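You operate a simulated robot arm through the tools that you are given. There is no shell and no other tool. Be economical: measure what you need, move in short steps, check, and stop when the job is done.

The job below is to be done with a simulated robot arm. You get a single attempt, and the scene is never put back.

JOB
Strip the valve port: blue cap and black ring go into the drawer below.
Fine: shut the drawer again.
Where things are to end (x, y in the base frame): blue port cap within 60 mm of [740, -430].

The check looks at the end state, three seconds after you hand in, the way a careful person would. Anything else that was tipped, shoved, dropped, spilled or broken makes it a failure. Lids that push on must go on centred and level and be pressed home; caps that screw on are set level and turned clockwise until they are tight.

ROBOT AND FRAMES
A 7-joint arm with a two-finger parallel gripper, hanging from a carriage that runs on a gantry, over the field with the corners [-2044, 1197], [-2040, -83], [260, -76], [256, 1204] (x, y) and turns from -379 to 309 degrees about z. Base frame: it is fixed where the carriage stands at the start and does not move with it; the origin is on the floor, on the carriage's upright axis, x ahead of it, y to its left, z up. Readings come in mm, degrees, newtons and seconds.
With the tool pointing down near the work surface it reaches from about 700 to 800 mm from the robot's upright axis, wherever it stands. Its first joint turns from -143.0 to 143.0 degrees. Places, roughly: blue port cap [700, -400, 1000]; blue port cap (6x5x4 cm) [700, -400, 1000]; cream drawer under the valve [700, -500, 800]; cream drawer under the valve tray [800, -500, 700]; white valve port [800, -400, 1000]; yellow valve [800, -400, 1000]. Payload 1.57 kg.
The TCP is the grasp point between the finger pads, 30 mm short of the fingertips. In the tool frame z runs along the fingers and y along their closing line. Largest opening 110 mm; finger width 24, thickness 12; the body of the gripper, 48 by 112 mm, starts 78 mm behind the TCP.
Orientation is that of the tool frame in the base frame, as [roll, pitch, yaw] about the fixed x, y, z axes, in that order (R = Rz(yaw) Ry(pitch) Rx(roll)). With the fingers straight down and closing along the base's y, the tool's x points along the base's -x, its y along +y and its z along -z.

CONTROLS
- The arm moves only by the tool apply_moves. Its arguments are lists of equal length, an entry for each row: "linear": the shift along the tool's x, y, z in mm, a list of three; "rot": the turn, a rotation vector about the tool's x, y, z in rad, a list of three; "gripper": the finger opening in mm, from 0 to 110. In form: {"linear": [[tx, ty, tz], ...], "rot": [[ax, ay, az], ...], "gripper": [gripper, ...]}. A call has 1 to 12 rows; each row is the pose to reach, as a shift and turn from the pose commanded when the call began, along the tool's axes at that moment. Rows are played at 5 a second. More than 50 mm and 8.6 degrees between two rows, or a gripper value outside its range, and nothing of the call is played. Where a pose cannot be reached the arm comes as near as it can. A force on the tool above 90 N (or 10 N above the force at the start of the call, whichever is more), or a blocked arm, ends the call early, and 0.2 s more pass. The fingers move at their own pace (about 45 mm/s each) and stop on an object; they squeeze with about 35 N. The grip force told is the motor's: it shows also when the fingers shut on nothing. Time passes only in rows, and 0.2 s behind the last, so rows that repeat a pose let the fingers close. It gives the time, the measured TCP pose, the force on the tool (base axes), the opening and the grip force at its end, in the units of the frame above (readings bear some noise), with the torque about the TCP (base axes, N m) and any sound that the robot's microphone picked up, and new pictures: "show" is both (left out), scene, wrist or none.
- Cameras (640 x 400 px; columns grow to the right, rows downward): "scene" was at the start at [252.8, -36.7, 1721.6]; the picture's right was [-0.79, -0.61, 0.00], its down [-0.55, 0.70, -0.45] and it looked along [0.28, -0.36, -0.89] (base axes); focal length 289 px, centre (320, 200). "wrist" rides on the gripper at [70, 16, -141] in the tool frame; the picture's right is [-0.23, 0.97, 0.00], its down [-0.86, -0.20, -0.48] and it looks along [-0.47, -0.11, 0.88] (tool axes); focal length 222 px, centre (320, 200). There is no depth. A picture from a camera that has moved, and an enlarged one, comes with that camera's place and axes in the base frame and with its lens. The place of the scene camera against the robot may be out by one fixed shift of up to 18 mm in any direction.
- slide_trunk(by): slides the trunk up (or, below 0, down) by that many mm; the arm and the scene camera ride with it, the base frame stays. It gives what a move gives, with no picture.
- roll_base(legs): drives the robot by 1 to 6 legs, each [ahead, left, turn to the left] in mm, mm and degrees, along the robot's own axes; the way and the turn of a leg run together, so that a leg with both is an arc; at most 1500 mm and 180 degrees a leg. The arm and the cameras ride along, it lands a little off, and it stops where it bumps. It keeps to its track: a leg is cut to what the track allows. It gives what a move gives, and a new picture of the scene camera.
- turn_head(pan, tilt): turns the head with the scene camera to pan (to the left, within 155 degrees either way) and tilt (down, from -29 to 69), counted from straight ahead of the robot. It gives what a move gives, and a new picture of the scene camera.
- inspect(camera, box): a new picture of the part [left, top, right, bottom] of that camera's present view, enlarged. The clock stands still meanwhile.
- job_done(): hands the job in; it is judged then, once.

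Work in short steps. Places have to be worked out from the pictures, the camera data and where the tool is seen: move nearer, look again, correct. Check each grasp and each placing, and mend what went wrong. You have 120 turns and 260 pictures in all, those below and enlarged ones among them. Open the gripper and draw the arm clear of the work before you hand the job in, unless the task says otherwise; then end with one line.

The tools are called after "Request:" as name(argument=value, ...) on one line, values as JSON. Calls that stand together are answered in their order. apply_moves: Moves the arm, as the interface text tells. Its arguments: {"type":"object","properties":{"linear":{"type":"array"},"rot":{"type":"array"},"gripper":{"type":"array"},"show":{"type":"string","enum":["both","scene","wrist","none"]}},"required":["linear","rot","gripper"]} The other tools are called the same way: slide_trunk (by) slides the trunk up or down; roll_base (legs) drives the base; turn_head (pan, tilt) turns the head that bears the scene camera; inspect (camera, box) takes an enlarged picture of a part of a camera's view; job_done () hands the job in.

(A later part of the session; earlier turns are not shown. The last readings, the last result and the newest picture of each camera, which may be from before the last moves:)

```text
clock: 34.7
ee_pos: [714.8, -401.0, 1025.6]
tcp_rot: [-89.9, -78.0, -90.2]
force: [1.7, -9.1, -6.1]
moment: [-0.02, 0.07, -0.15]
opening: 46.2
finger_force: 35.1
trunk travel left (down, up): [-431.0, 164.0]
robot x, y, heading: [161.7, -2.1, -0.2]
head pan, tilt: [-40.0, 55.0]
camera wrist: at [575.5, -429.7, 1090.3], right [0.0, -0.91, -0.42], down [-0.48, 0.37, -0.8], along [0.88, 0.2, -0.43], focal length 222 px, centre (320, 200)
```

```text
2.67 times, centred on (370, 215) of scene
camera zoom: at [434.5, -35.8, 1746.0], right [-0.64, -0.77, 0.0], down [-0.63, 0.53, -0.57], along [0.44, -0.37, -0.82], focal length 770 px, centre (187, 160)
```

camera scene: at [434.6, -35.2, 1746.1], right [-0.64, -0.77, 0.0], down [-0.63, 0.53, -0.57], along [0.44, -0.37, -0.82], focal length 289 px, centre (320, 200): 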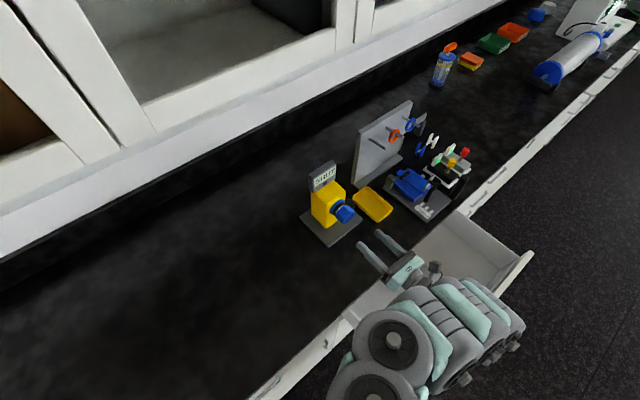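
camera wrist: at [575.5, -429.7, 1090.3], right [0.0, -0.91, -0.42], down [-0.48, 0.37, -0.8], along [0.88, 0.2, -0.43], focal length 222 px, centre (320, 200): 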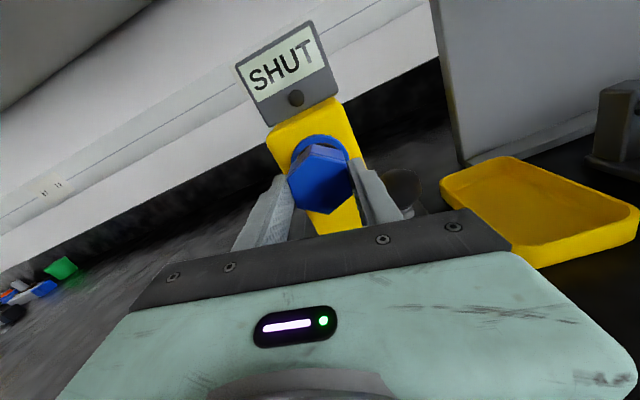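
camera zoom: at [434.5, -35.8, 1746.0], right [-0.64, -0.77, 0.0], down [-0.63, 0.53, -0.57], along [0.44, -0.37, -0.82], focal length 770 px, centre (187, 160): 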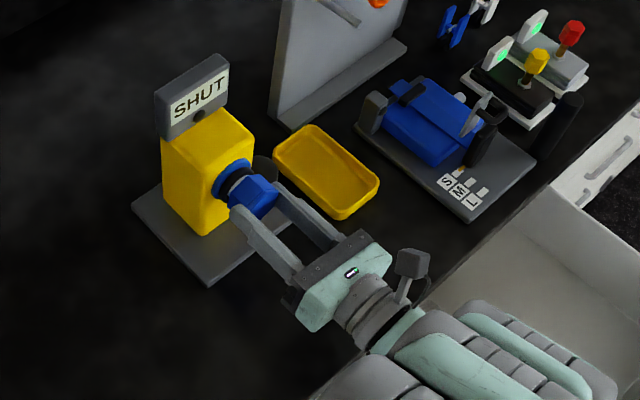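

Cap gripped at 46 mm. I turn counter-clockwise (negative about tool z) by 34° and read the torque.

Request:
apply_moves(linear=[[0, 0, 0], [0, 0, 0], [0, 0, 0], [0, 0, 0]], rot=[[0, 0, -0.147], [0, 0, -0.294], [0, 0, -0.441], [0, 0, -0.588]], gripper=[35, 35, 35, 35], show="wrist")

Request:
inspect(camera="scene", box=[290, 140, 450, 290])

```text
clock: 35.7
ee_pos: [715.7, -396.5, 1026.1]
tcp_rot: [89.7, -68.0, 90.4]
force: [-0.2, -3.5, -1.6]
moment: [0.04, 0.05, -0.12]
opening: 45.3
finger_force: 34.9
trunk travel left (down, up): [-431.0, 164.0]
robot x, y, heading: [166.3, -1.1, 0.1]
head pan, tilt: [-40.0, 55.0]
camera wrist: at [575.8, -386.6, 1096.5], right [0.0, -0.99, 0.15], down [-0.48, -0.13, -0.87], along [0.88, -0.07, -0.47], focal length 222 px, centre (320, 200)
```

wrist: 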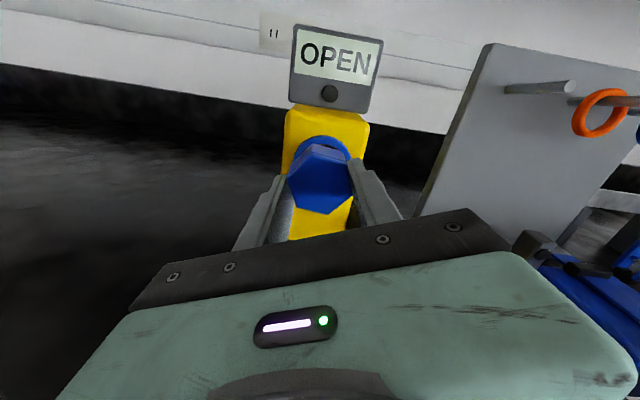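

```text
2.67 times, centred on (370, 215) of scene
camera zoom: at [434.5, -35.4, 1746.1], right [-0.64, -0.77, 0.0], down [-0.63, 0.53, -0.57], along [0.44, -0.37, -0.82], focal length 770 px, centre (187, 160)
```

zoom: 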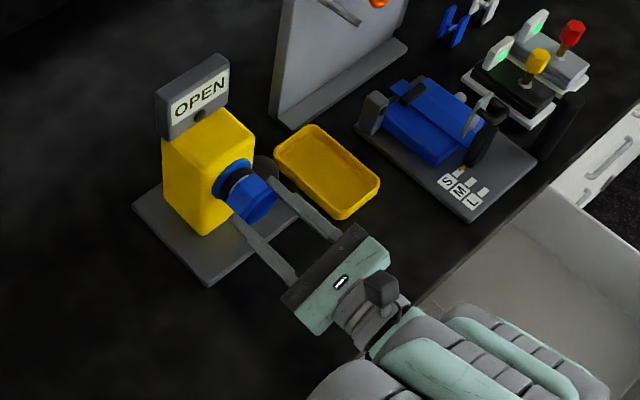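

The indicator now reads OPEN and the torque is nil, so it seems a quarter-turn cap that is now unlocked. I try a gentle straight pull of 15 mm.

Request:
apply_moves(linear=[[0, 0, -3], [0, 0, -6], [0, 0, -10], [0, 0, -15]], rot=[[0, 0, 0], [0, 0, 0], [0, 0, 0], [0, 0, 0]], gripper=[35, 35, 35, 35], show="wrist")

Request:
inspect(camera="scene", box=[290, 140, 450, 290])

```text
clock: 36.7
ee_pos: [699.5, -396.5, 1026.3]
tcp_rot: [89.7, -68.1, 90.4]
force: [1.5, -4.4, -3.1]
moment: [0.02, 0.11, -0.17]
opening: 45.6
finger_force: 34.5
trunk travel left (down, up): [-431.0, 164.0]
robot x, y, heading: [163.4, 0.9, -0.2]
head pan, tilt: [-40.0, 55.0]
camera wrist: at [560.9, -386.5, 1096.6], right [0.0, -0.99, 0.15], down [-0.48, -0.13, -0.87], along [0.88, -0.07, -0.47], focal length 222 px, centre (320, 200)
```

wrist: 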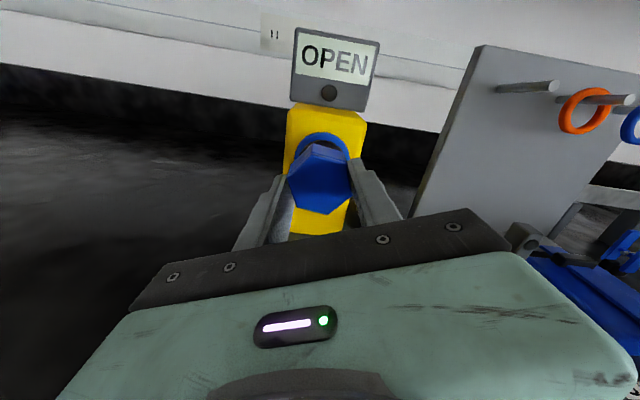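

```text
2.67 times, centred on (370, 215) of scene
camera zoom: at [434.6, -35.6, 1746.1], right [-0.64, -0.77, 0.0], down [-0.63, 0.53, -0.57], along [0.44, -0.37, -0.82], focal length 770 px, centre (187, 160)
```

zoom: 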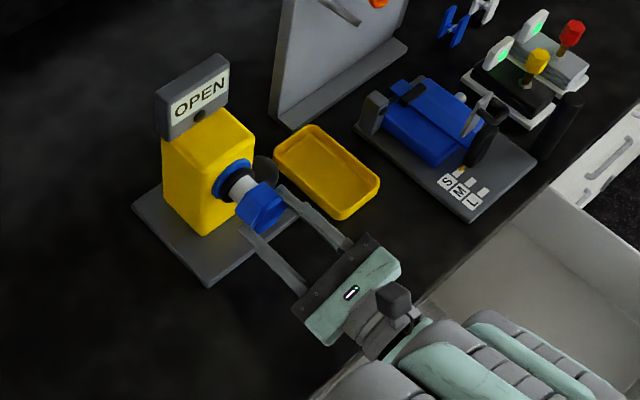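

The cap slides off the white port and the black ring stays behind. I pull on another 90 mm.

Request:
apply_moves(linear=[[0, 0, -15], [0, 0, -30], [0, 0, -50], [0, 0, -70], [0, 0, -90]], rot=[[0, 0, 0], [0, 0, 0], [0, 0, 0], [0, 0, 0], [0, 0, 0]], gripper=[35, 35, 35, 35, 35], show="wrist")

Request:
inspect(camera="scene", box=[290, 140, 450, 290])

```text
clock: 37.9
ee_pos: [609.4, -396.4, 1025.9]
tcp_rot: [89.6, -68.4, 90.4]
force: [0.1, -0.4, -1.0]
moment: [0.01, 0.01, 0.0]
opening: 45.6
finger_force: 35.1
trunk travel left (down, up): [-431.0, 164.0]
robot x, y, heading: [164.3, -6.6, -0.0]
head pan, tilt: [-40.0, 55.0]
camera wrist: at [471.1, -386.9, 1095.1], right [0.0, -0.99, 0.15], down [-0.48, -0.13, -0.87], along [0.88, -0.07, -0.47], focal length 222 px, centre (320, 200)
```

wrist: 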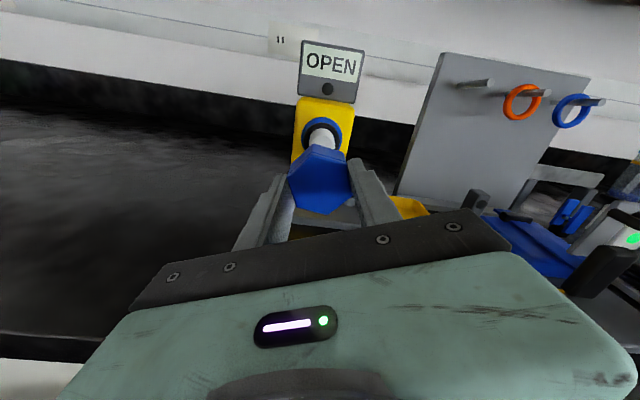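

```text
2.67 times, centred on (370, 215) of scene
camera zoom: at [434.6, -35.2, 1746.1], right [-0.64, -0.77, 0.0], down [-0.63, 0.53, -0.57], along [0.44, -0.37, -0.82], focal length 770 px, centre (187, 160)
```

zoom: 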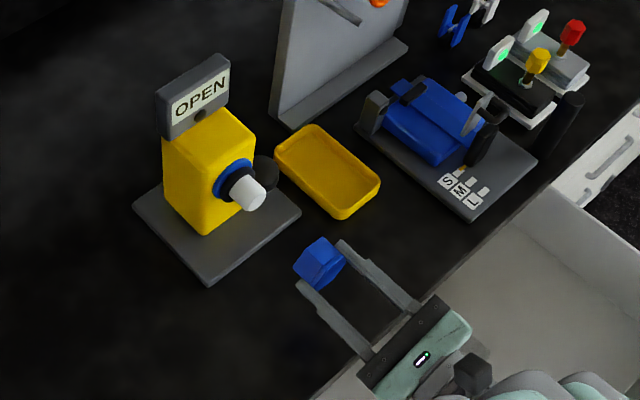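

The cap is off and held; the ring remains on the port. I back the carriage off over the drawer and roll the tool to bring the camera to the side before tipping it downward.

Request:
roll_base(legs=[[-200, 20, 0]])

Request:
apply_moves(linear=[[0, 0, 10], [0, 0, 20], [0, 0, 30], [0, 0, 40], [0, 0, 50], [0, 0, 60], [0, 0, 70], [0, 0, 80]], rot=[[0, 0, -0.149], [0, 0, -0.298], [0, 0, -0.447], [0, 0, -0.596], [0, 0, -0.745], [0, 0, -0.894], [0, 0, -1.043], [0, 0, -1.192]], gripper=[35, 35, 35, 35, 35, 35, 35, 35], show="scene")

```text
clock: 39.5
ee_pos: [410.6, -374.8, 1024.5]
tcp_rot: [89.7, -68.3, 90.9]
force: [-0.3, -0.6, 0.9]
moment: [0.0, -0.01, 0.02]
opening: 45.3
finger_force: 34.8
trunk travel left (down, up): [-431.0, 164.0]
robot x, y, heading: [-39.0, 15.6, 0.5]
head pan, tilt: [-40.0, 55.0]
camera scene: at [230.8, -13.6, 1746.1], right [-0.64, -0.77, 0.0], down [-0.63, 0.52, -0.57], along [0.44, -0.36, -0.82], focal length 289 px, centre (320, 200)
```

scene: 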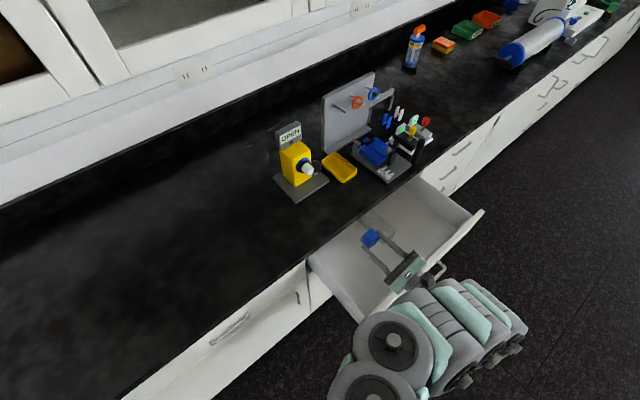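

```text
clock: 41.3
ee_pos: [492.6, -373.8, 1026.6]
tcp_rot: [89.8, 0.1, 90.6]
force: [-0.4, -0.1, -0.6]
moment: [0.03, 0.01, 0.02]
opening: 45.5
finger_force: 35.1
trunk travel left (down, up): [-431.0, 164.0]
robot x, y, heading: [-40.7, 17.8, 0.5]
head pan, tilt: [-40.0, 55.0]
camera scene: at [230.7, -13.6, 1746.1], right [-0.64, -0.77, 0.0], down [-0.63, 0.52, -0.57], along [0.44, -0.36, -0.82], focal length 289 px, centre (320, 200)
```

scene: 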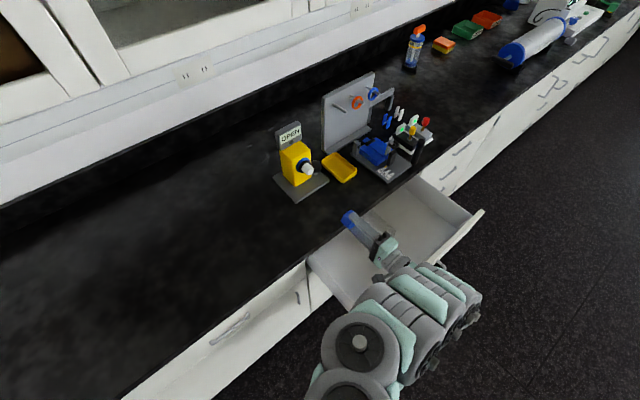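

Now I tip the tool down 90° about its x axis while easing to about (470,-425).

Request:
apply_moves(linear=[[-5, 0, 0], [-10, 0, 0], [-15, 0, 0], [-20, 0, -5], [-25, 0, -10], [-30, 0, -15], [-35, 0, -20], [-40, 0, -20], [-45, 0, -20], [-50, 0, -20], [-52, 0, -20]], rot=[[0.1428, 0, 0], [0.2856, 0, 0], [0.4284, 0, 0], [0.5712, 0, 0], [0.714, 0, 0], [0.8568, 0, 0], [0.9996, 0, 0], [1.1424, 0, 0], [1.2852, 0, 0], [1.428, 0, 0], [1.5708, 0, 0]], gripper=[35, 35, 35, 35, 35, 35, 35, 35, 35, 35, 35])

```text
clock: 43.7
ee_pos: [468.8, -427.3, 1025.4]
tcp_rot: [180.0, 0.0, 90.4]
force: [0.1, 0.1, -0.5]
moment: [-0.02, 0.0, 0.0]
opening: 45.3
finger_force: 35.0
out of reach, approached as far as the arm can: row 1, 2, 3, 4, 5, 6, 7, 8, 9, 10
trunk travel left (down, up): [-431.0, 164.0]
robot x, y, heading: [-36.7, 16.0, 0.5]
head pan, tilt: [-40.0, 55.0]
camera scene: at [230.5, -13.9, 1746.0], right [-0.64, -0.77, 0.0], down [-0.63, 0.52, -0.57], along [0.44, -0.37, -0.82], focal length 289 px, centre (320, 200)
camera wrist: at [486.8, -356.4, 1167.6], right [0.98, -0.22, 0.0], down [-0.19, -0.86, 0.48], along [-0.11, -0.47, -0.88], focal length 222 px, centre (320, 200)
```

scene: 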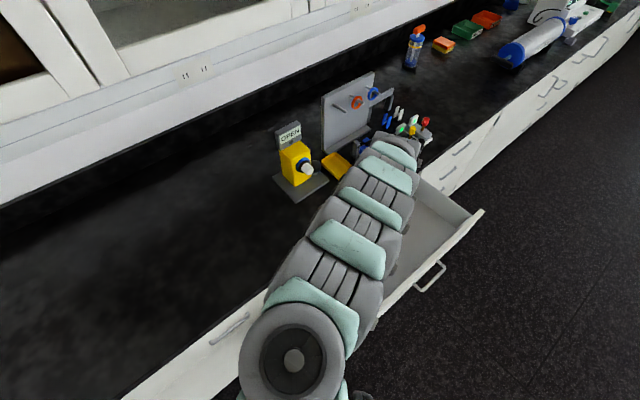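
wrist: 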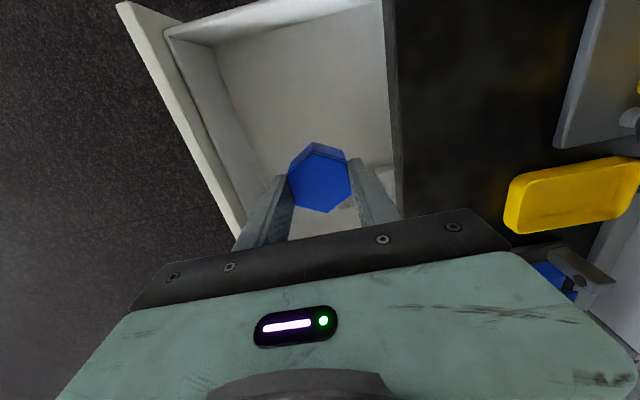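

The cap hangs over the open drawer with the tool vertical. I lower with the trunk by 200 mm, then look.

Request:
slide_trunk(by=-200)

Request:
inspect(camera="wrist", box=[0, 0, 640, 400])

```text
clock: 45.9
ee_pos: [469.8, -424.2, 826.3]
tcp_rot: [179.9, 0.0, 90.6]
force: [-0.7, 0.0, -0.9]
moment: [0.03, 0.02, -0.04]
opening: 45.4
finger_force: 34.9
trunk travel left (down, up): [-231.0, 364.0]
robot x, y, heading: [-40.7, 18.1, 0.2]
head pan, tilt: [-40.0, 55.0]
```

```text
1.00 times, centred on (320, 200) of wrist (not enlarged: the box is as wide or as high as the picture)
camera zoom: at [487.5, -355.8, 967.5], right [0.98, -0.22, 0.0], down [-0.19, -0.86, 0.48], along [-0.1, -0.47, -0.88], focal length 222 px, centre (320, 200)
```

zoom: 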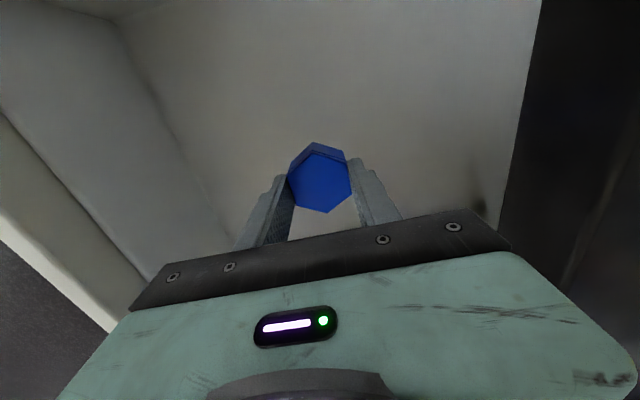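

Clear on all sides. I descend 30 mm and read the force.

Request:
apply_moves(linear=[[0, -8, 10], [0, -8, 20], [0, -8, 30]], rot=[[0, 0, 0], [0, 0, 0], [0, 0, 0]], gripper=[35, 35, 35], show="wrist")

```text
clock: 46.7
ee_pos: [462.0, -426.4, 796.4]
tcp_rot: [179.8, 0.0, 90.6]
force: [-0.3, 0.0, 0.2]
moment: [0.01, -0.02, 0.01]
opening: 45.3
finger_force: 35.0
trunk travel left (down, up): [-231.0, 364.0]
robot x, y, heading: [-36.0, 19.4, 0.4]
head pan, tilt: [-40.0, 55.0]
camera wrist: at [478.8, -356.8, 936.9], right [0.98, -0.22, 0.0], down [-0.19, -0.86, 0.48], along [-0.1, -0.47, -0.88], focal length 222 px, centre (320, 200)
```

wrist: 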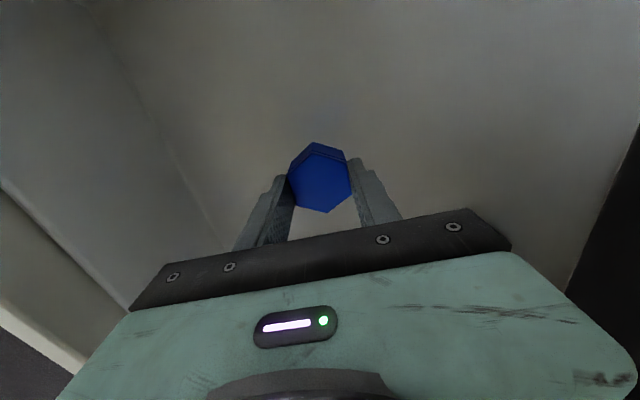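

No contact yet. I go down another 24 mm.

Request:
apply_moves(linear=[[0, 0, 6], [0, 0, 12], [0, 0, 18], [0, 0, 24]], rot=[[0, 0, 0], [0, 0, 0], [0, 0, 0], [0, 0, 0]], gripper=[35, 35, 35, 35], show="wrist")

```text
clock: 47.7
ee_pos: [462.7, -426.3, 772.8]
tcp_rot: [179.9, 0.0, 90.6]
force: [0.1, -0.1, 0.6]
moment: [-0.01, 0.0, -0.01]
opening: 45.5
finger_force: 35.6
trunk travel left (down, up): [-231.0, 364.0]
robot x, y, heading: [-38.3, 14.8, 0.6]
head pan, tilt: [-40.0, 55.0]
camera wrist: at [479.7, -356.3, 913.7], right [0.98, -0.22, 0.0], down [-0.19, -0.86, 0.48], along [-0.1, -0.47, -0.88], focal length 222 px, centre (320, 200)
```

wrist: 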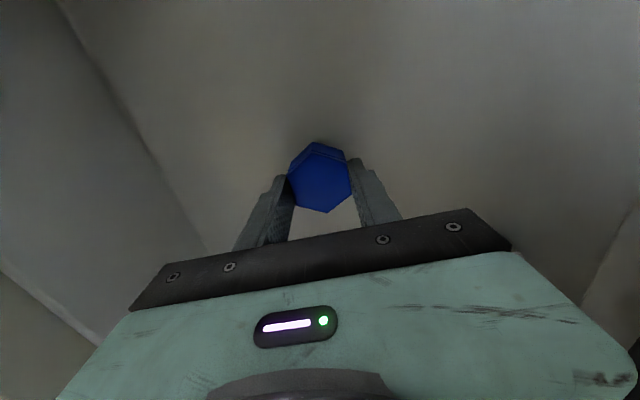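

The floor-edge geometry puts the drawer floor near z≈700, so there's roughly 25 mm to go. I descend in 5 mm rows.

Request:
apply_moves(linear=[[0, 0, 5], [0, 0, 10], [0, 0, 14], [0, 0, 18]], rot=[[0, 0, 0], [0, 0, 0], [0, 0, 0], [0, 0, 0]], gripper=[35, 35, 35, 35], show="wrist")

```text
clock: 48.7
ee_pos: [465.1, -428.2, 757.0]
tcp_rot: [179.8, 0.1, 90.6]
force: [-0.4, 7.3, 36.8]
moment: [0.11, 0.04, 0.01]
opening: 45.9
finger_force: 34.5
trunk travel left (down, up): [-231.0, 364.0]
robot x, y, heading: [-36.4, 18.2, 0.1]
head pan, tilt: [-40.0, 55.0]
camera wrist: at [481.6, -356.9, 897.7], right [0.98, -0.22, 0.0], down [-0.19, -0.86, 0.48], along [-0.1, -0.47, -0.88], focal length 222 px, centre (320, 200)
```

wrist: 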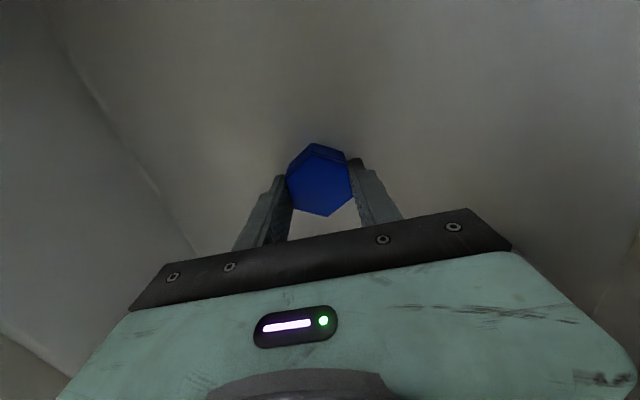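

Contact: the cap rests on the floor. I ease up 3 mm, open, and lift straight up.

Request:
apply_moves(linear=[[0, 0, -3], [0, 0, -3], [0, 0, -3], [0, 0, -3], [0, 0, -15], [0, 0, -40], [0, 0, -70], [0, 0, -90]], rot=[[0, 0, 0], [0, 0, 0], [0, 0, 0], [0, 0, 0], [0, 0, 0], [0, 0, 0], [0, 0, 0], [0, 0, 0]], gripper=[45, 65, 75, 75, 75, 75, 75, 75], show="wrist")

```text
clock: 50.5
ee_pos: [463.6, -426.0, 845.6]
tcp_rot: [179.9, 0.0, 90.6]
force: [0.3, -0.4, -0.5]
moment: [0.01, -0.02, 0.0]
opening: 75.0
finger_force: 0.1
trunk travel left (down, up): [-231.0, 364.0]
robot x, y, heading: [-40.1, 17.5, 0.2]
head pan, tilt: [-40.0, 55.0]
camera wrist: at [479.7, -356.5, 986.7], right [0.98, -0.22, 0.0], down [-0.19, -0.86, 0.48], along [-0.1, -0.47, -0.88], focal length 222 px, centre (320, 200)
```

wrist: 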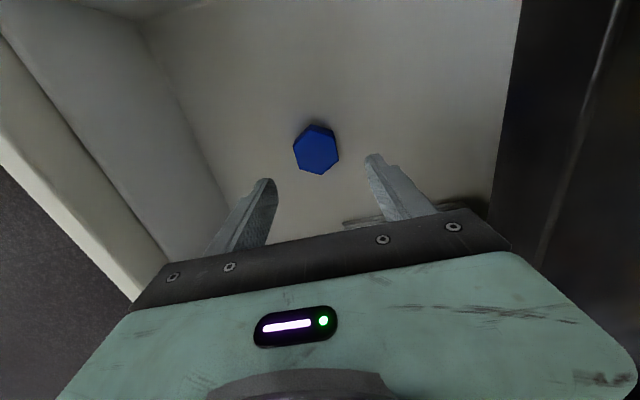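

Cap stands on the drawer floor at about (461,-423), which closes to (744,-423). Now back up for the ring: trunk up, then tool horizontal again.

Request:
slide_trunk(by=180)

Request:
apply_moves(linear=[[5, 0, 0], [10, 0, 0], [15, 0, 0], [20, 0, 0], [25, 5, 0], [30, 10, 0], [35, 15, 0], [40, 20, 0], [45, 25, 0], [50, 30, 0], [52, 30, 0]], rot=[[-0.1428, 0, 0], [-0.2856, 0, 0], [-0.4284, 0, 0], [-0.5712, 0, 0], [-0.714, 0, 0], [-0.8568, 0, 0], [-0.9996, 0, 0], [-1.1424, 0, 0], [-1.2852, 0, 0], [-1.428, 0, 0], [-1.5708, 0, 0]], gripper=[75, 75, 75, 75, 75, 75, 75, 75, 75, 75, 75], show="scene")

```text
clock: 52.5
ee_pos: [462.7, -426.4, 1025.0]
tcp_rot: [179.9, 0.1, 90.6]
force: [-0.4, 0.8, 0.9]
moment: [0.0, -0.03, 0.0]
opening: 75.0
finger_force: 0.1
trunk travel left (down, up): [-411.0, 184.0]
robot x, y, heading: [-38.2, 19.2, 0.4]
head pan, tilt: [-40.0, 55.0]
```

```text
clock: 54.9
ee_pos: [489.9, -375.5, 1028.8]
tcp_rot: [89.8, 0.1, 90.5]
force: [-0.1, -0.3, 0.5]
moment: [0.0, -0.04, 0.03]
opening: 75.1
finger_force: 0.1
out of reach, approached as far as the arm can: row 1, 2, 3, 4, 5, 6, 7, 8, 9, 10
trunk travel left (down, up): [-411.0, 184.0]
robot x, y, heading: [-43.6, 17.3, 0.8]
head pan, tilt: [-40.0, 55.0]
camera scene: at [230.6, -13.7, 1726.1], right [-0.64, -0.77, 0.0], down [-0.63, 0.52, -0.57], along [0.44, -0.36, -0.82], focal length 289 px, centre (320, 200)
```

scene: 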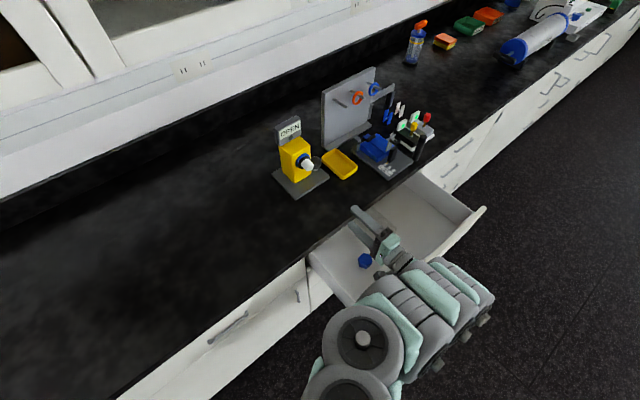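

I drive 110 mm ahead and roll the tool so its camera is on top, to look at the ring.

Request:
roll_base(legs=[[120, -20, 0]])

Request:
apply_moves(linear=[[0, 0, 0], [0, 0, 0], [0, 0, 0], [0, 0, 0], [0, 0, 0], [0, 0, 0], [0, 0, 0], [0, 0, 0], [0, 0, 0], [0, 0, 0], [0, 0, 0]], rot=[[0, 0, 0.1428], [0, 0, 0.2856], [0, 0, 0.4284], [0, 0, 0.5712], [0, 0, 0.714], [0, 0, 0.8568], [0, 0, 0.9996], [0, 0, 1.1424], [0, 0, 1.2852], [0, 0, 1.428], [0, 0, 1.5708]], gripper=[75, 75, 75, 75, 75, 75, 75, 75, 75, 75, 75], show="none")

Request:
inspect(camera="wrist", box=[240, 80, 440, 220])

Request:
inspect(camera="scene", box=[270, 110, 410, 250])

```text
clock: 56.2
ee_pos: [610.7, -393.0, 1028.1]
tcp_rot: [89.9, 0.0, 90.8]
force: [0.3, 0.3, -0.2]
moment: [0.02, -0.04, 0.0]
opening: 75.0
finger_force: 0.1
trunk travel left (down, up): [-411.0, 184.0]
robot x, y, heading: [82.9, -2.3, 0.7]
head pan, tilt: [-40.0, 55.0]
camera scene: at [350.8, -31.8, 1726.1], right [-0.63, -0.77, 0.0], down [-0.63, 0.52, -0.57], along [0.44, -0.36, -0.82], focal length 289 px, centre (320, 200)
```

scene: 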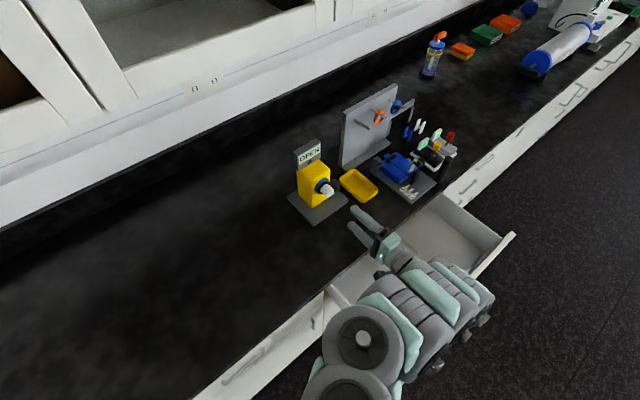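

```text
clock: 58.6
ee_pos: [611.4, -392.3, 1028.4]
tcp_rot: [-45.5, -89.9, -133.9]
force: [-0.2, -0.4, 0.2]
moment: [0.0, -0.01, 0.01]
opening: 75.2
finger_force: 0.0
trunk travel left (down, up): [-411.0, 184.0]
robot x, y, heading: [82.2, -0.4, 1.0]
head pan, tilt: [-40.0, 55.0]
```

```text
2.86 times, centred on (340, 150) of wrist
camera zoom: at [471.9, -410.0, 1097.5], right [0.01, -0.97, -0.23], down [-0.48, 0.2, -0.86], along [0.88, 0.12, -0.46], focal length 635 px, centre (263, 343)
```

zoom: 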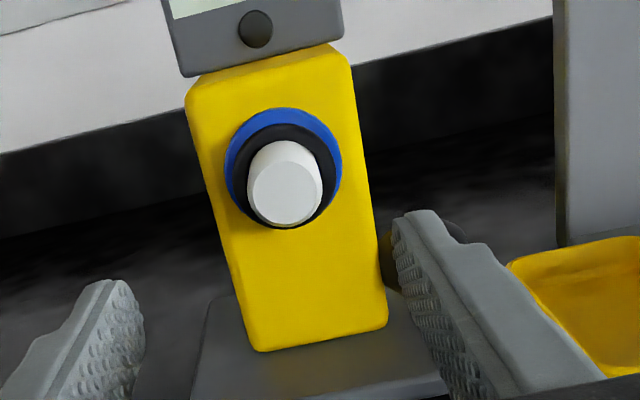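

```text
2.86 times, centred on (340, 180) of scene
camera zoom: at [350.8, -31.8, 1726.1], right [-0.63, -0.77, 0.0], down [-0.63, 0.52, -0.57], along [0.44, -0.36, -0.82], focal length 825 px, centre (263, 257)
```

zoom: 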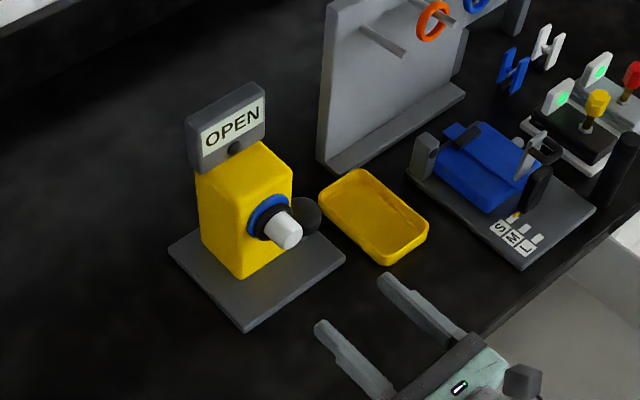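

The ring (≈46 mm OD) sits around the white port against the blue collar. I drive the base 55 mm nearer so the final reach stays comfortable.

Request:
roll_base(legs=[[55, 0, 0]])

Request:
apply_moves(linear=[[0, 0, 0]], rot=[[0, 0, 0]], gripper=[66], show="none")

Request:
inspect(camera="wrist", box=[240, 80, 440, 220])

```text
clock: 59.5
ee_pos: [665.5, -390.8, 1028.9]
tcp_rot: [18.6, -89.9, 162.0]
force: [0.5, -0.2, -0.2]
moment: [0.0, -0.01, 0.03]
opening: 75.1
finger_force: 0.0
trunk travel left (down, up): [-411.0, 184.0]
robot x, y, heading: [135.9, -1.5, 0.5]
head pan, tilt: [-40.0, 55.0]
camera scene: at [404.3, -31.3, 1726.1], right [-0.64, -0.77, 0.0], down [-0.63, 0.52, -0.57], along [0.44, -0.36, -0.82], focal length 289 px, centre (320, 200)
```

scene: 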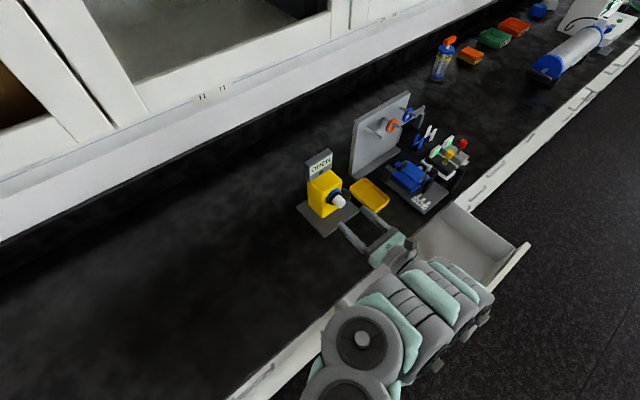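

```text
clock: 59.9
ee_pos: [665.0, -391.8, 1028.2]
tcp_rot: [39.0, -89.8, 141.6]
force: [-0.2, 0.2, 0.4]
moment: [-0.02, -0.02, 0.0]
opening: 65.9
finger_force: 0.0
trunk travel left (down, up): [-411.0, 184.0]
robot x, y, heading: [134.4, -4.1, 0.5]
head pan, tilt: [-40.0, 55.0]
```

```text
2.86 times, centred on (340, 150) of wrist
camera zoom: at [525.2, -409.5, 1097.4], right [0.01, -0.97, -0.23], down [-0.48, 0.19, -0.86], along [0.88, 0.12, -0.47], focal length 635 px, centre (263, 343)
```

zoom: 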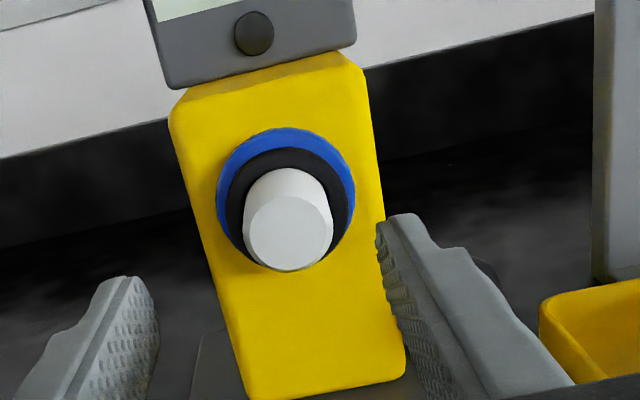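

Scale change between the two views gives: collar front ≈772, ring ≈762–772, port face ≈731, axis y≈-398, z≈1026. I centre and advance so the tips reach x≈766, then close to probe.

Request:
apply_moves(linear=[[-1, 3, 0], [-2, 6, 0], [-2, 6, 20], [-2, 6, 40], [-2, 6, 60], [-2, 6, 71]], rot=[[0, 0, 0], [0, 0, 0], [0, 0, 0], [0, 0, 0], [0, 0, 0], [0, 0, 0]], gripper=[66, 66, 66, 66, 66, 66], show="none")

Request:
inspect(camera="wrist", box=[240, 100, 440, 240])

Request:
inspect(camera="scene", box=[280, 130, 420, 270])

```text
clock: 61.3
ee_pos: [735.7, -395.6, 1025.6]
tcp_rot: [26.2, -89.9, 154.5]
force: [-0.1, 0.7, -0.3]
moment: [0.01, -0.01, 0.02]
opening: 66.0
finger_force: 0.0
trunk travel left (down, up): [-411.0, 184.0]
robot x, y, heading: [135.2, -2.5, 0.6]
head pan, tilt: [-40.0, 55.0]
```

```text
2.86 times, centred on (340, 170) of wrist
camera zoom: at [596.0, -413.0, 1094.9], right [0.01, -0.97, -0.23], down [-0.48, 0.19, -0.86], along [0.88, 0.12, -0.46], focal length 635 px, centre (263, 286)
```

zoom: 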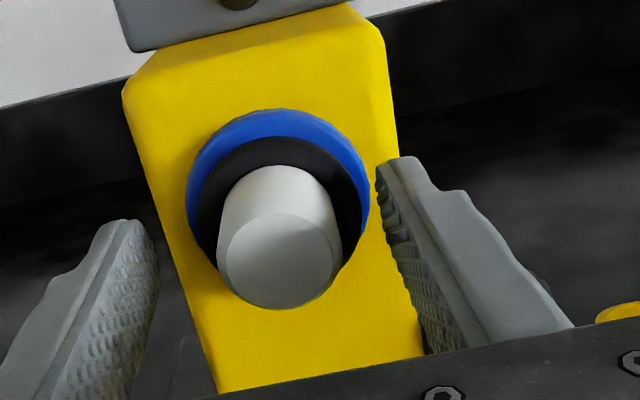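

```text
2.86 times, centred on (350, 200) of scene
camera zoom: at [404.4, -31.3, 1726.1], right [-0.64, -0.77, 0.0], down [-0.63, 0.52, -0.57], along [0.44, -0.36, -0.82], focal length 825 px, centre (234, 200)
```

zoom: 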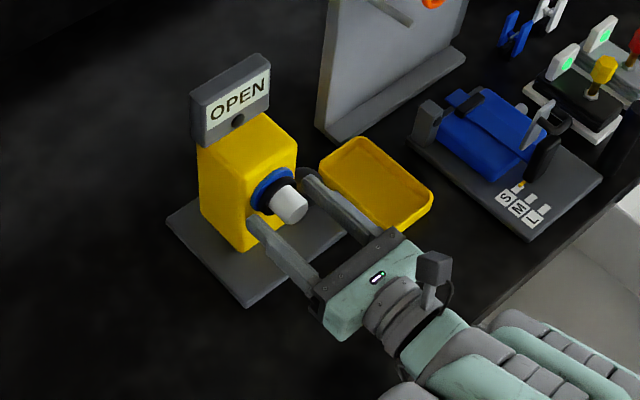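

Well centred. I close slowly as a probe: ≈46 mm means ring, ≈31 mm the bare port, ≈55 mm the collar.

Request:
apply_moves(linear=[[0, 0, 0], [0, 0, 0], [0, 0, 0], [0, 0, 0], [0, 0, 0], [0, 0, 0]], rot=[[0, 0, 0], [0, 0, 0], [0, 0, 0], [0, 0, 0], [0, 0, 0], [0, 0, 0]], gripper=[55, 50, 40, 30, 30, 30], show="none")

Request:
inspect(camera="wrist", box=[240, 100, 440, 240])

```text
clock: 62.7
ee_pos: [733.5, -400.0, 1026.8]
tcp_rot: [64.2, -89.8, 116.4]
force: [-0.6, -15.0, -2.3]
moment: [0.02, 0.05, -0.51]
opening: 43.6
finger_force: 7.8
trunk travel left (down, up): [-411.0, 184.0]
robot x, y, heading: [134.4, -1.3, 0.5]
head pan, tilt: [-40.0, 55.0]
```

```text
2.86 times, centred on (340, 170) of wrist
camera zoom: at [594.3, -416.4, 1095.7], right [0.01, -0.97, -0.22], down [-0.48, 0.19, -0.86], along [0.88, 0.12, -0.47], focal length 635 px, centre (263, 286)
```

zoom: 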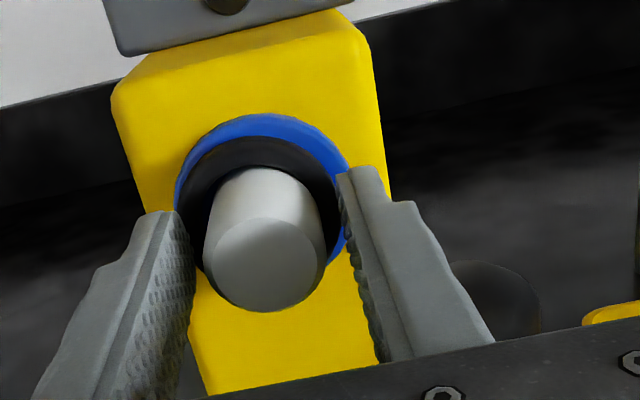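

43.6 mm means the ring, but the squeeze is off-centre (15 N sideways). I open a little, shift 4 mm toward -y, go 3 mm deeper and close again.

Request:
apply_moves(linear=[[0, 0, 0], [0, 0, 0], [0, 4, 0], [0, 4, 3], [0, 4, 3], [0, 4, 3], [0, 4, 3], [0, 4, 3], [0, 4, 3]], rot=[[0, 0, 0], [0, 0, 0], [0, 0, 0], [0, 0, 0], [0, 0, 0], [0, 0, 0], [0, 0, 0], [0, 0, 0], [0, 0, 0]], gripper=[60, 60, 60, 60, 50, 40, 30, 30, 30], show="none")

Request:
inspect(camera="wrist", box=[240, 100, 440, 240])

```text
clock: 64.7
ee_pos: [738.9, -400.3, 1027.1]
tcp_rot: [17.8, -89.9, 162.8]
force: [-0.7, 0.3, 0.4]
moment: [0.01, -0.03, 0.03]
opening: 46.2
finger_force: 35.6
trunk travel left (down, up): [-411.0, 184.0]
robot x, y, heading: [133.7, -0.6, 0.6]
head pan, tilt: [-40.0, 55.0]
```

```text
2.86 times, centred on (340, 170) of wrist
camera zoom: at [599.2, -417.5, 1095.0], right [0.01, -0.97, -0.23], down [-0.48, 0.19, -0.86], along [0.88, 0.12, -0.46], focal length 635 px, centre (263, 286)
```

zoom: 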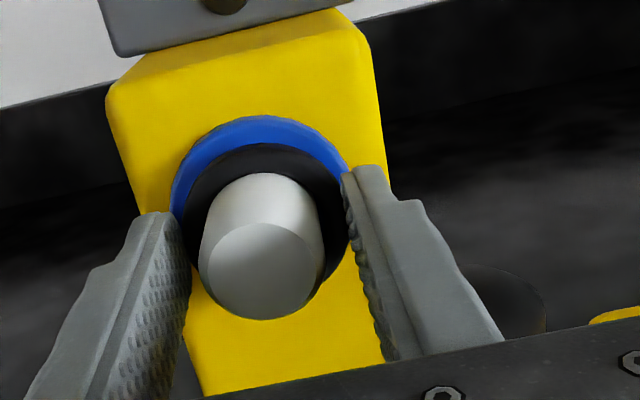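

Solid, centred grip on the ring at 46.2 mm, 35 N. I pull slowly 25 mm and check.

Request:
apply_moves(linear=[[0, 0, -3], [0, 0, -6], [0, 0, -10], [0, 0, -15], [0, 0, -20], [0, 0, -25]], rot=[[0, 0, 0], [0, 0, 0], [0, 0, 0], [0, 0, 0], [0, 0, 0], [0, 0, 0]], gripper=[30, 30, 30, 30, 30, 30], show="none")

Request:
inspect(camera="wrist", box=[240, 100, 440, 240])

```text
clock: 66.1
ee_pos: [712.9, -400.7, 1028.1]
tcp_rot: [4.8, -89.9, 175.9]
force: [2.5, 3.1, 1.3]
moment: [0.0, -0.02, 0.08]
opening: 46.4
finger_force: 35.2
trunk travel left (down, up): [-411.0, 184.0]
robot x, y, heading: [133.8, 0.1, 0.6]
head pan, tilt: [-40.0, 55.0]
```

```text
2.86 times, centred on (340, 170) of wrist
camera zoom: at [573.6, -418.5, 1095.8], right [0.01, -0.97, -0.23], down [-0.48, 0.19, -0.86], along [0.88, 0.12, -0.46], focal length 635 px, centre (263, 286)
```

zoom: 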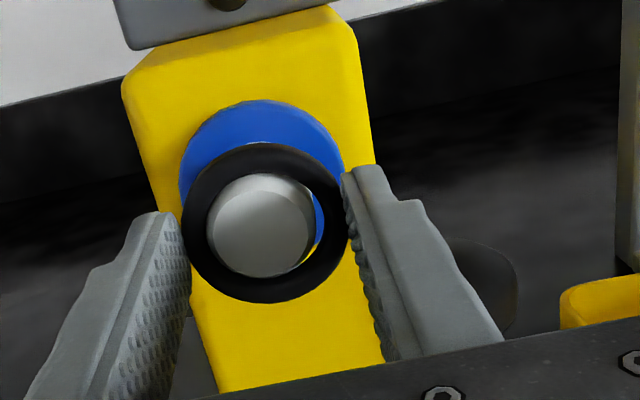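

The ring moves with the fingers and is loose around the port. I continue straight back another 100 mm.

Request:
apply_moves(linear=[[0, 0, -12], [0, 0, -24], [0, 0, -40], [0, 0, -60], [0, 0, -80], [0, 0, -100]], rot=[[0, 0, 0], [0, 0, 0], [0, 0, 0], [0, 0, 0], [0, 0, 0], [0, 0, 0]], gripper=[30, 30, 30, 30, 30, 30], show="both")

```text
clock: 67.5
ee_pos: [611.3, -403.0, 1024.0]
tcp_rot: [18.9, -89.9, 161.8]
force: [-0.7, 0.5, 0.1]
moment: [-0.02, 0.01, 0.0]
opening: 46.3
finger_force: 35.2
trunk travel left (down, up): [-411.0, 184.0]
robot x, y, heading: [135.5, 0.3, 0.5]
head pan, tilt: [-40.0, 55.0]
camera scene: at [404.4, -31.3, 1726.1], right [-0.64, -0.77, 0.0], down [-0.63, 0.52, -0.57], along [0.44, -0.36, -0.82], focal length 289 px, centre (320, 200)
camera wrist: at [472.9, -421.3, 1093.8], right [0.01, -0.97, -0.23], down [-0.48, 0.19, -0.86], along [0.88, 0.12, -0.46], focal length 222 px, centre (320, 200)
```

scene: 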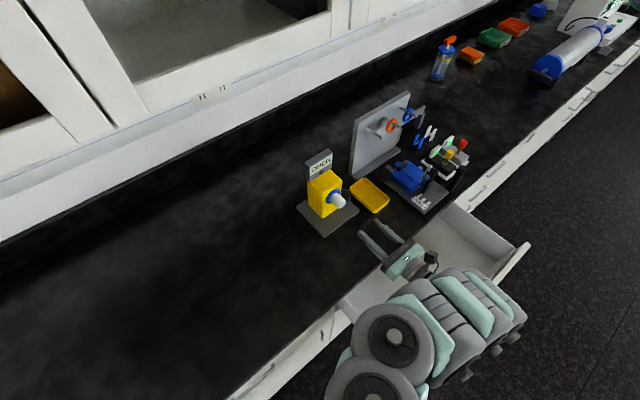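
wrist: 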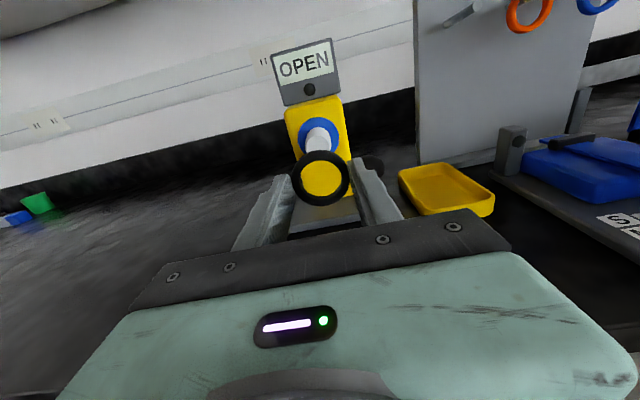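

The ring is clear and firmly held. Same path as for the cap: carriage back and left, roll the tool, then tip it down, aiming at about (440,-330), well away from the cap.

Request:
roll_base(legs=[[-200, 110, 0]])

Request:
apply_moves(linear=[[0, 0, 5], [0, 0, 10], [0, 0, 15], [0, 0, 20], [0, 0, 25], [0, 0, 30], [0, 0, 35], [0, 0, 40], [0, 0, 45], [0, 0, 50], [0, 0, 57]], rot=[[0, 0, -0.1428], [0, 0, -0.2856], [0, 0, -0.4284], [0, 0, -0.5712], [0, 0, -0.714], [0, 0, -0.8568], [0, 0, -0.9996], [0, 0, -1.1424], [0, 0, -1.2852], [0, 0, -1.428], [0, 0, -1.5708]], gripper=[30, 30, 30, 30, 30, 30, 30, 30, 30, 30, 30], show="none")

Request:
apply_moves(linear=[[-5, 0, 0], [-10, 0, 0], [-15, 0, 0], [-20, 0, -5], [-25, 0, -10], [-30, 0, -15], [-35, 0, -20], [-38, 0, -20], [-40, 0, -20], [-40, 0, -20], [-40, 0, -20]], rot=[[0.1428, 0, 0], [0.2856, 0, 0], [0.4284, 0, 0], [0.5712, 0, 0], [0.714, 0, 0], [0.8568, 0, 0], [0.9996, 0, 0], [1.1424, 0, 0], [1.2852, 0, 0], [1.428, 0, 0], [1.5708, 0, 0]], gripper=[30, 30, 30, 30, 30, 30, 30, 30, 30, 30, 30])

```text
clock: 69.2
ee_pos: [409.5, -294.7, 1025.3]
tcp_rot: [21.0, -89.9, 160.0]
force: [0.8, -0.6, -0.5]
moment: [-0.01, -0.01, -0.01]
opening: 46.3
finger_force: 34.5
trunk travel left (down, up): [-411.0, 184.0]
robot x, y, heading: [-69.2, 108.9, 0.8]
head pan, tilt: [-40.0, 55.0]
camera scene: at [199.9, 76.9, 1726.1], right [-0.63, -0.78, 0.0], down [-0.63, 0.52, -0.57], along [0.44, -0.36, -0.82], focal length 289 px, centre (320, 200)
```

scene: 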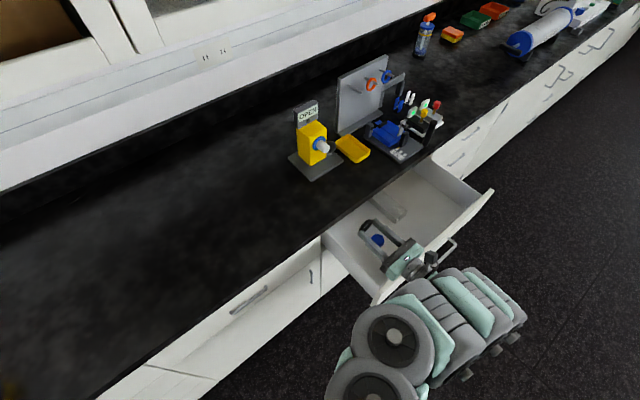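

```text
clock: 71.6
ee_pos: [467.4, -294.9, 1026.6]
tcp_rot: [90.0, 0.2, 90.9]
force: [-0.6, -0.2, 0.3]
moment: [-0.01, 0.0, 0.02]
opening: 46.5
finger_force: 34.9
trunk travel left (down, up): [-411.0, 184.0]
robot x, y, heading: [-67.1, 106.6, 0.7]
head pan, tilt: [-40.0, 55.0]
```

```text
clock: 74.0
ee_pos: [443.7, -336.1, 1025.0]
tcp_rot: [-179.8, 0.1, 90.5]
force: [-1.4, -0.8, -0.2]
moment: [0.11, -0.13, -0.03]
opening: 46.1
finger_force: 35.2
out of reach, approached as far as the arm can: row 1, 2, 3, 4, 5, 6, 7, 8, 9, 10
trunk travel left (down, up): [-411.0, 184.0]
robot x, y, heading: [-71.4, 106.0, 1.1]
head pan, tilt: [-40.0, 55.0]
camera scene: at [199.2, 76.1, 1725.8], right [-0.63, -0.77, 0.0], down [-0.64, 0.52, -0.57], along [0.44, -0.36, -0.82], focal length 289 px, centre (320, 200)
camera wrist: at [461.5, -265.8, 1166.1], right [0.98, -0.22, 0.0], down [-0.19, -0.86, 0.48], along [-0.11, -0.47, -0.88], focal length 222 px, centre (320, 200)
```

scene: 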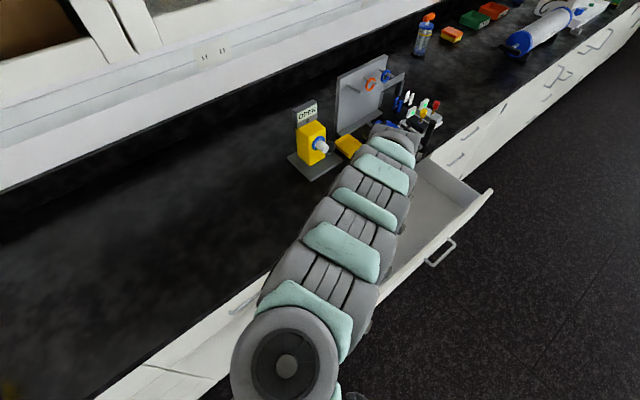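
wrist: 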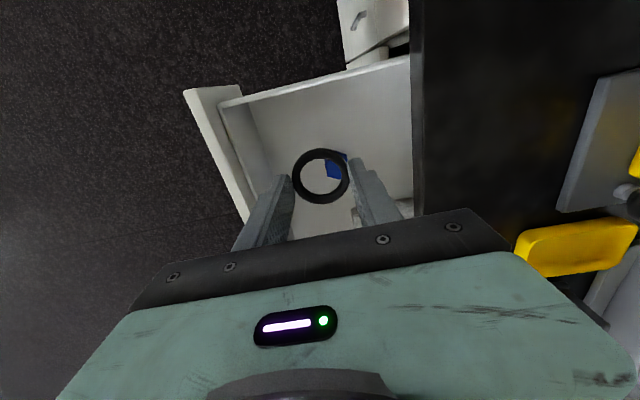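

The ring is over the drawer, the cap visible below on the far side. I shift 14 mm toward -y for camera clearance and lower with the trunk 230 mm.

Request:
apply_moves(linear=[[-14, -4, 0]], rot=[[0, 0, 0]], gripper=[30], show="none")

Request:
slide_trunk(by=-220)

Request:
inspect(camera="wrist", box=[0, 0, 640, 400])

```text
clock: 74.4
ee_pos: [443.6, -347.4, 1024.2]
tcp_rot: [180.0, 0.0, 90.8]
force: [0.7, 0.9, 0.9]
moment: [-0.01, 0.0, 0.0]
opening: 46.1
finger_force: 34.9
trunk travel left (down, up): [-411.0, 184.0]
robot x, y, heading: [-71.1, 103.4, 0.9]
head pan, tilt: [-40.0, 55.0]
```

```text
clock: 76.8
ee_pos: [443.4, -347.3, 804.3]
tcp_rot: [179.9, 0.0, 91.0]
force: [0.0, 0.1, -0.5]
moment: [-0.03, 0.02, -0.03]
opening: 46.2
finger_force: 35.1
trunk travel left (down, up): [-191.0, 404.0]
robot x, y, heading: [-71.5, 108.9, 0.9]
head pan, tilt: [-40.0, 55.0]
```

```text
1.00 times, centred on (320, 200) of wrist (not enlarged: the box is as wide or as high as the picture)
camera zoom: at [460.1, -277.2, 945.5], right [0.98, -0.21, 0.0], down [-0.19, -0.86, 0.48], along [-0.1, -0.47, -0.88], focal length 222 px, centre (320, 200)
```

zoom: 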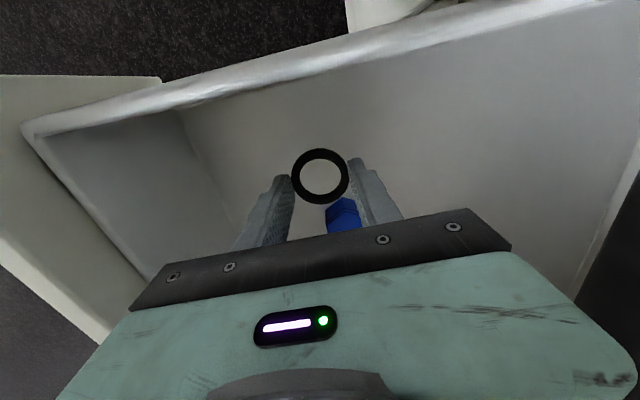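

The drawer's left rim is near y≈-270, close under the camera. I move to about (392,-362), clear of both rim and cap, and lower 45 mm.

Request:
apply_moves(linear=[[-8, -26, 0], [-15, -51, 0], [-15, -51, 15], [-15, -51, 30], [-15, -51, 45]], rot=[[0, 0, 0], [0, 0, 0], [0, 0, 0], [0, 0, 0], [0, 0, 0]], gripper=[30, 30, 30, 30, 30], show="wrist")

```text
clock: 78.0
ee_pos: [393.5, -363.4, 759.9]
tcp_rot: [179.9, 0.0, 91.1]
force: [-0.2, -0.5, -0.8]
moment: [0.0, 0.0, -0.01]
opening: 46.4
finger_force: 35.4
trunk travel left (down, up): [-191.0, 404.0]
robot x, y, heading: [-71.3, 101.2, 0.7]
head pan, tilt: [-40.0, 55.0]
camera wrist: at [410.7, -292.8, 899.9], right [0.98, -0.21, 0.0], down [-0.19, -0.86, 0.48], along [-0.1, -0.47, -0.88], focal length 222 px, centre (320, 200)
```

wrist: 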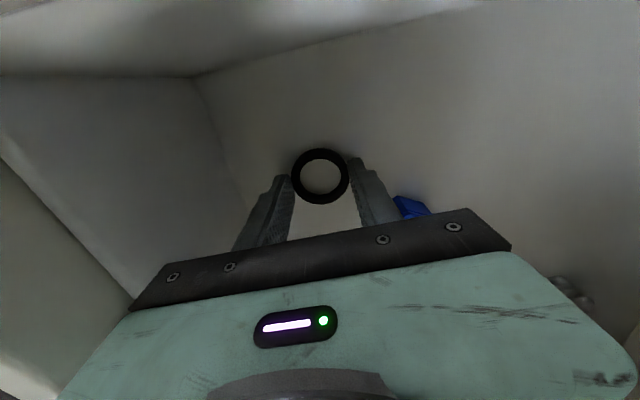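

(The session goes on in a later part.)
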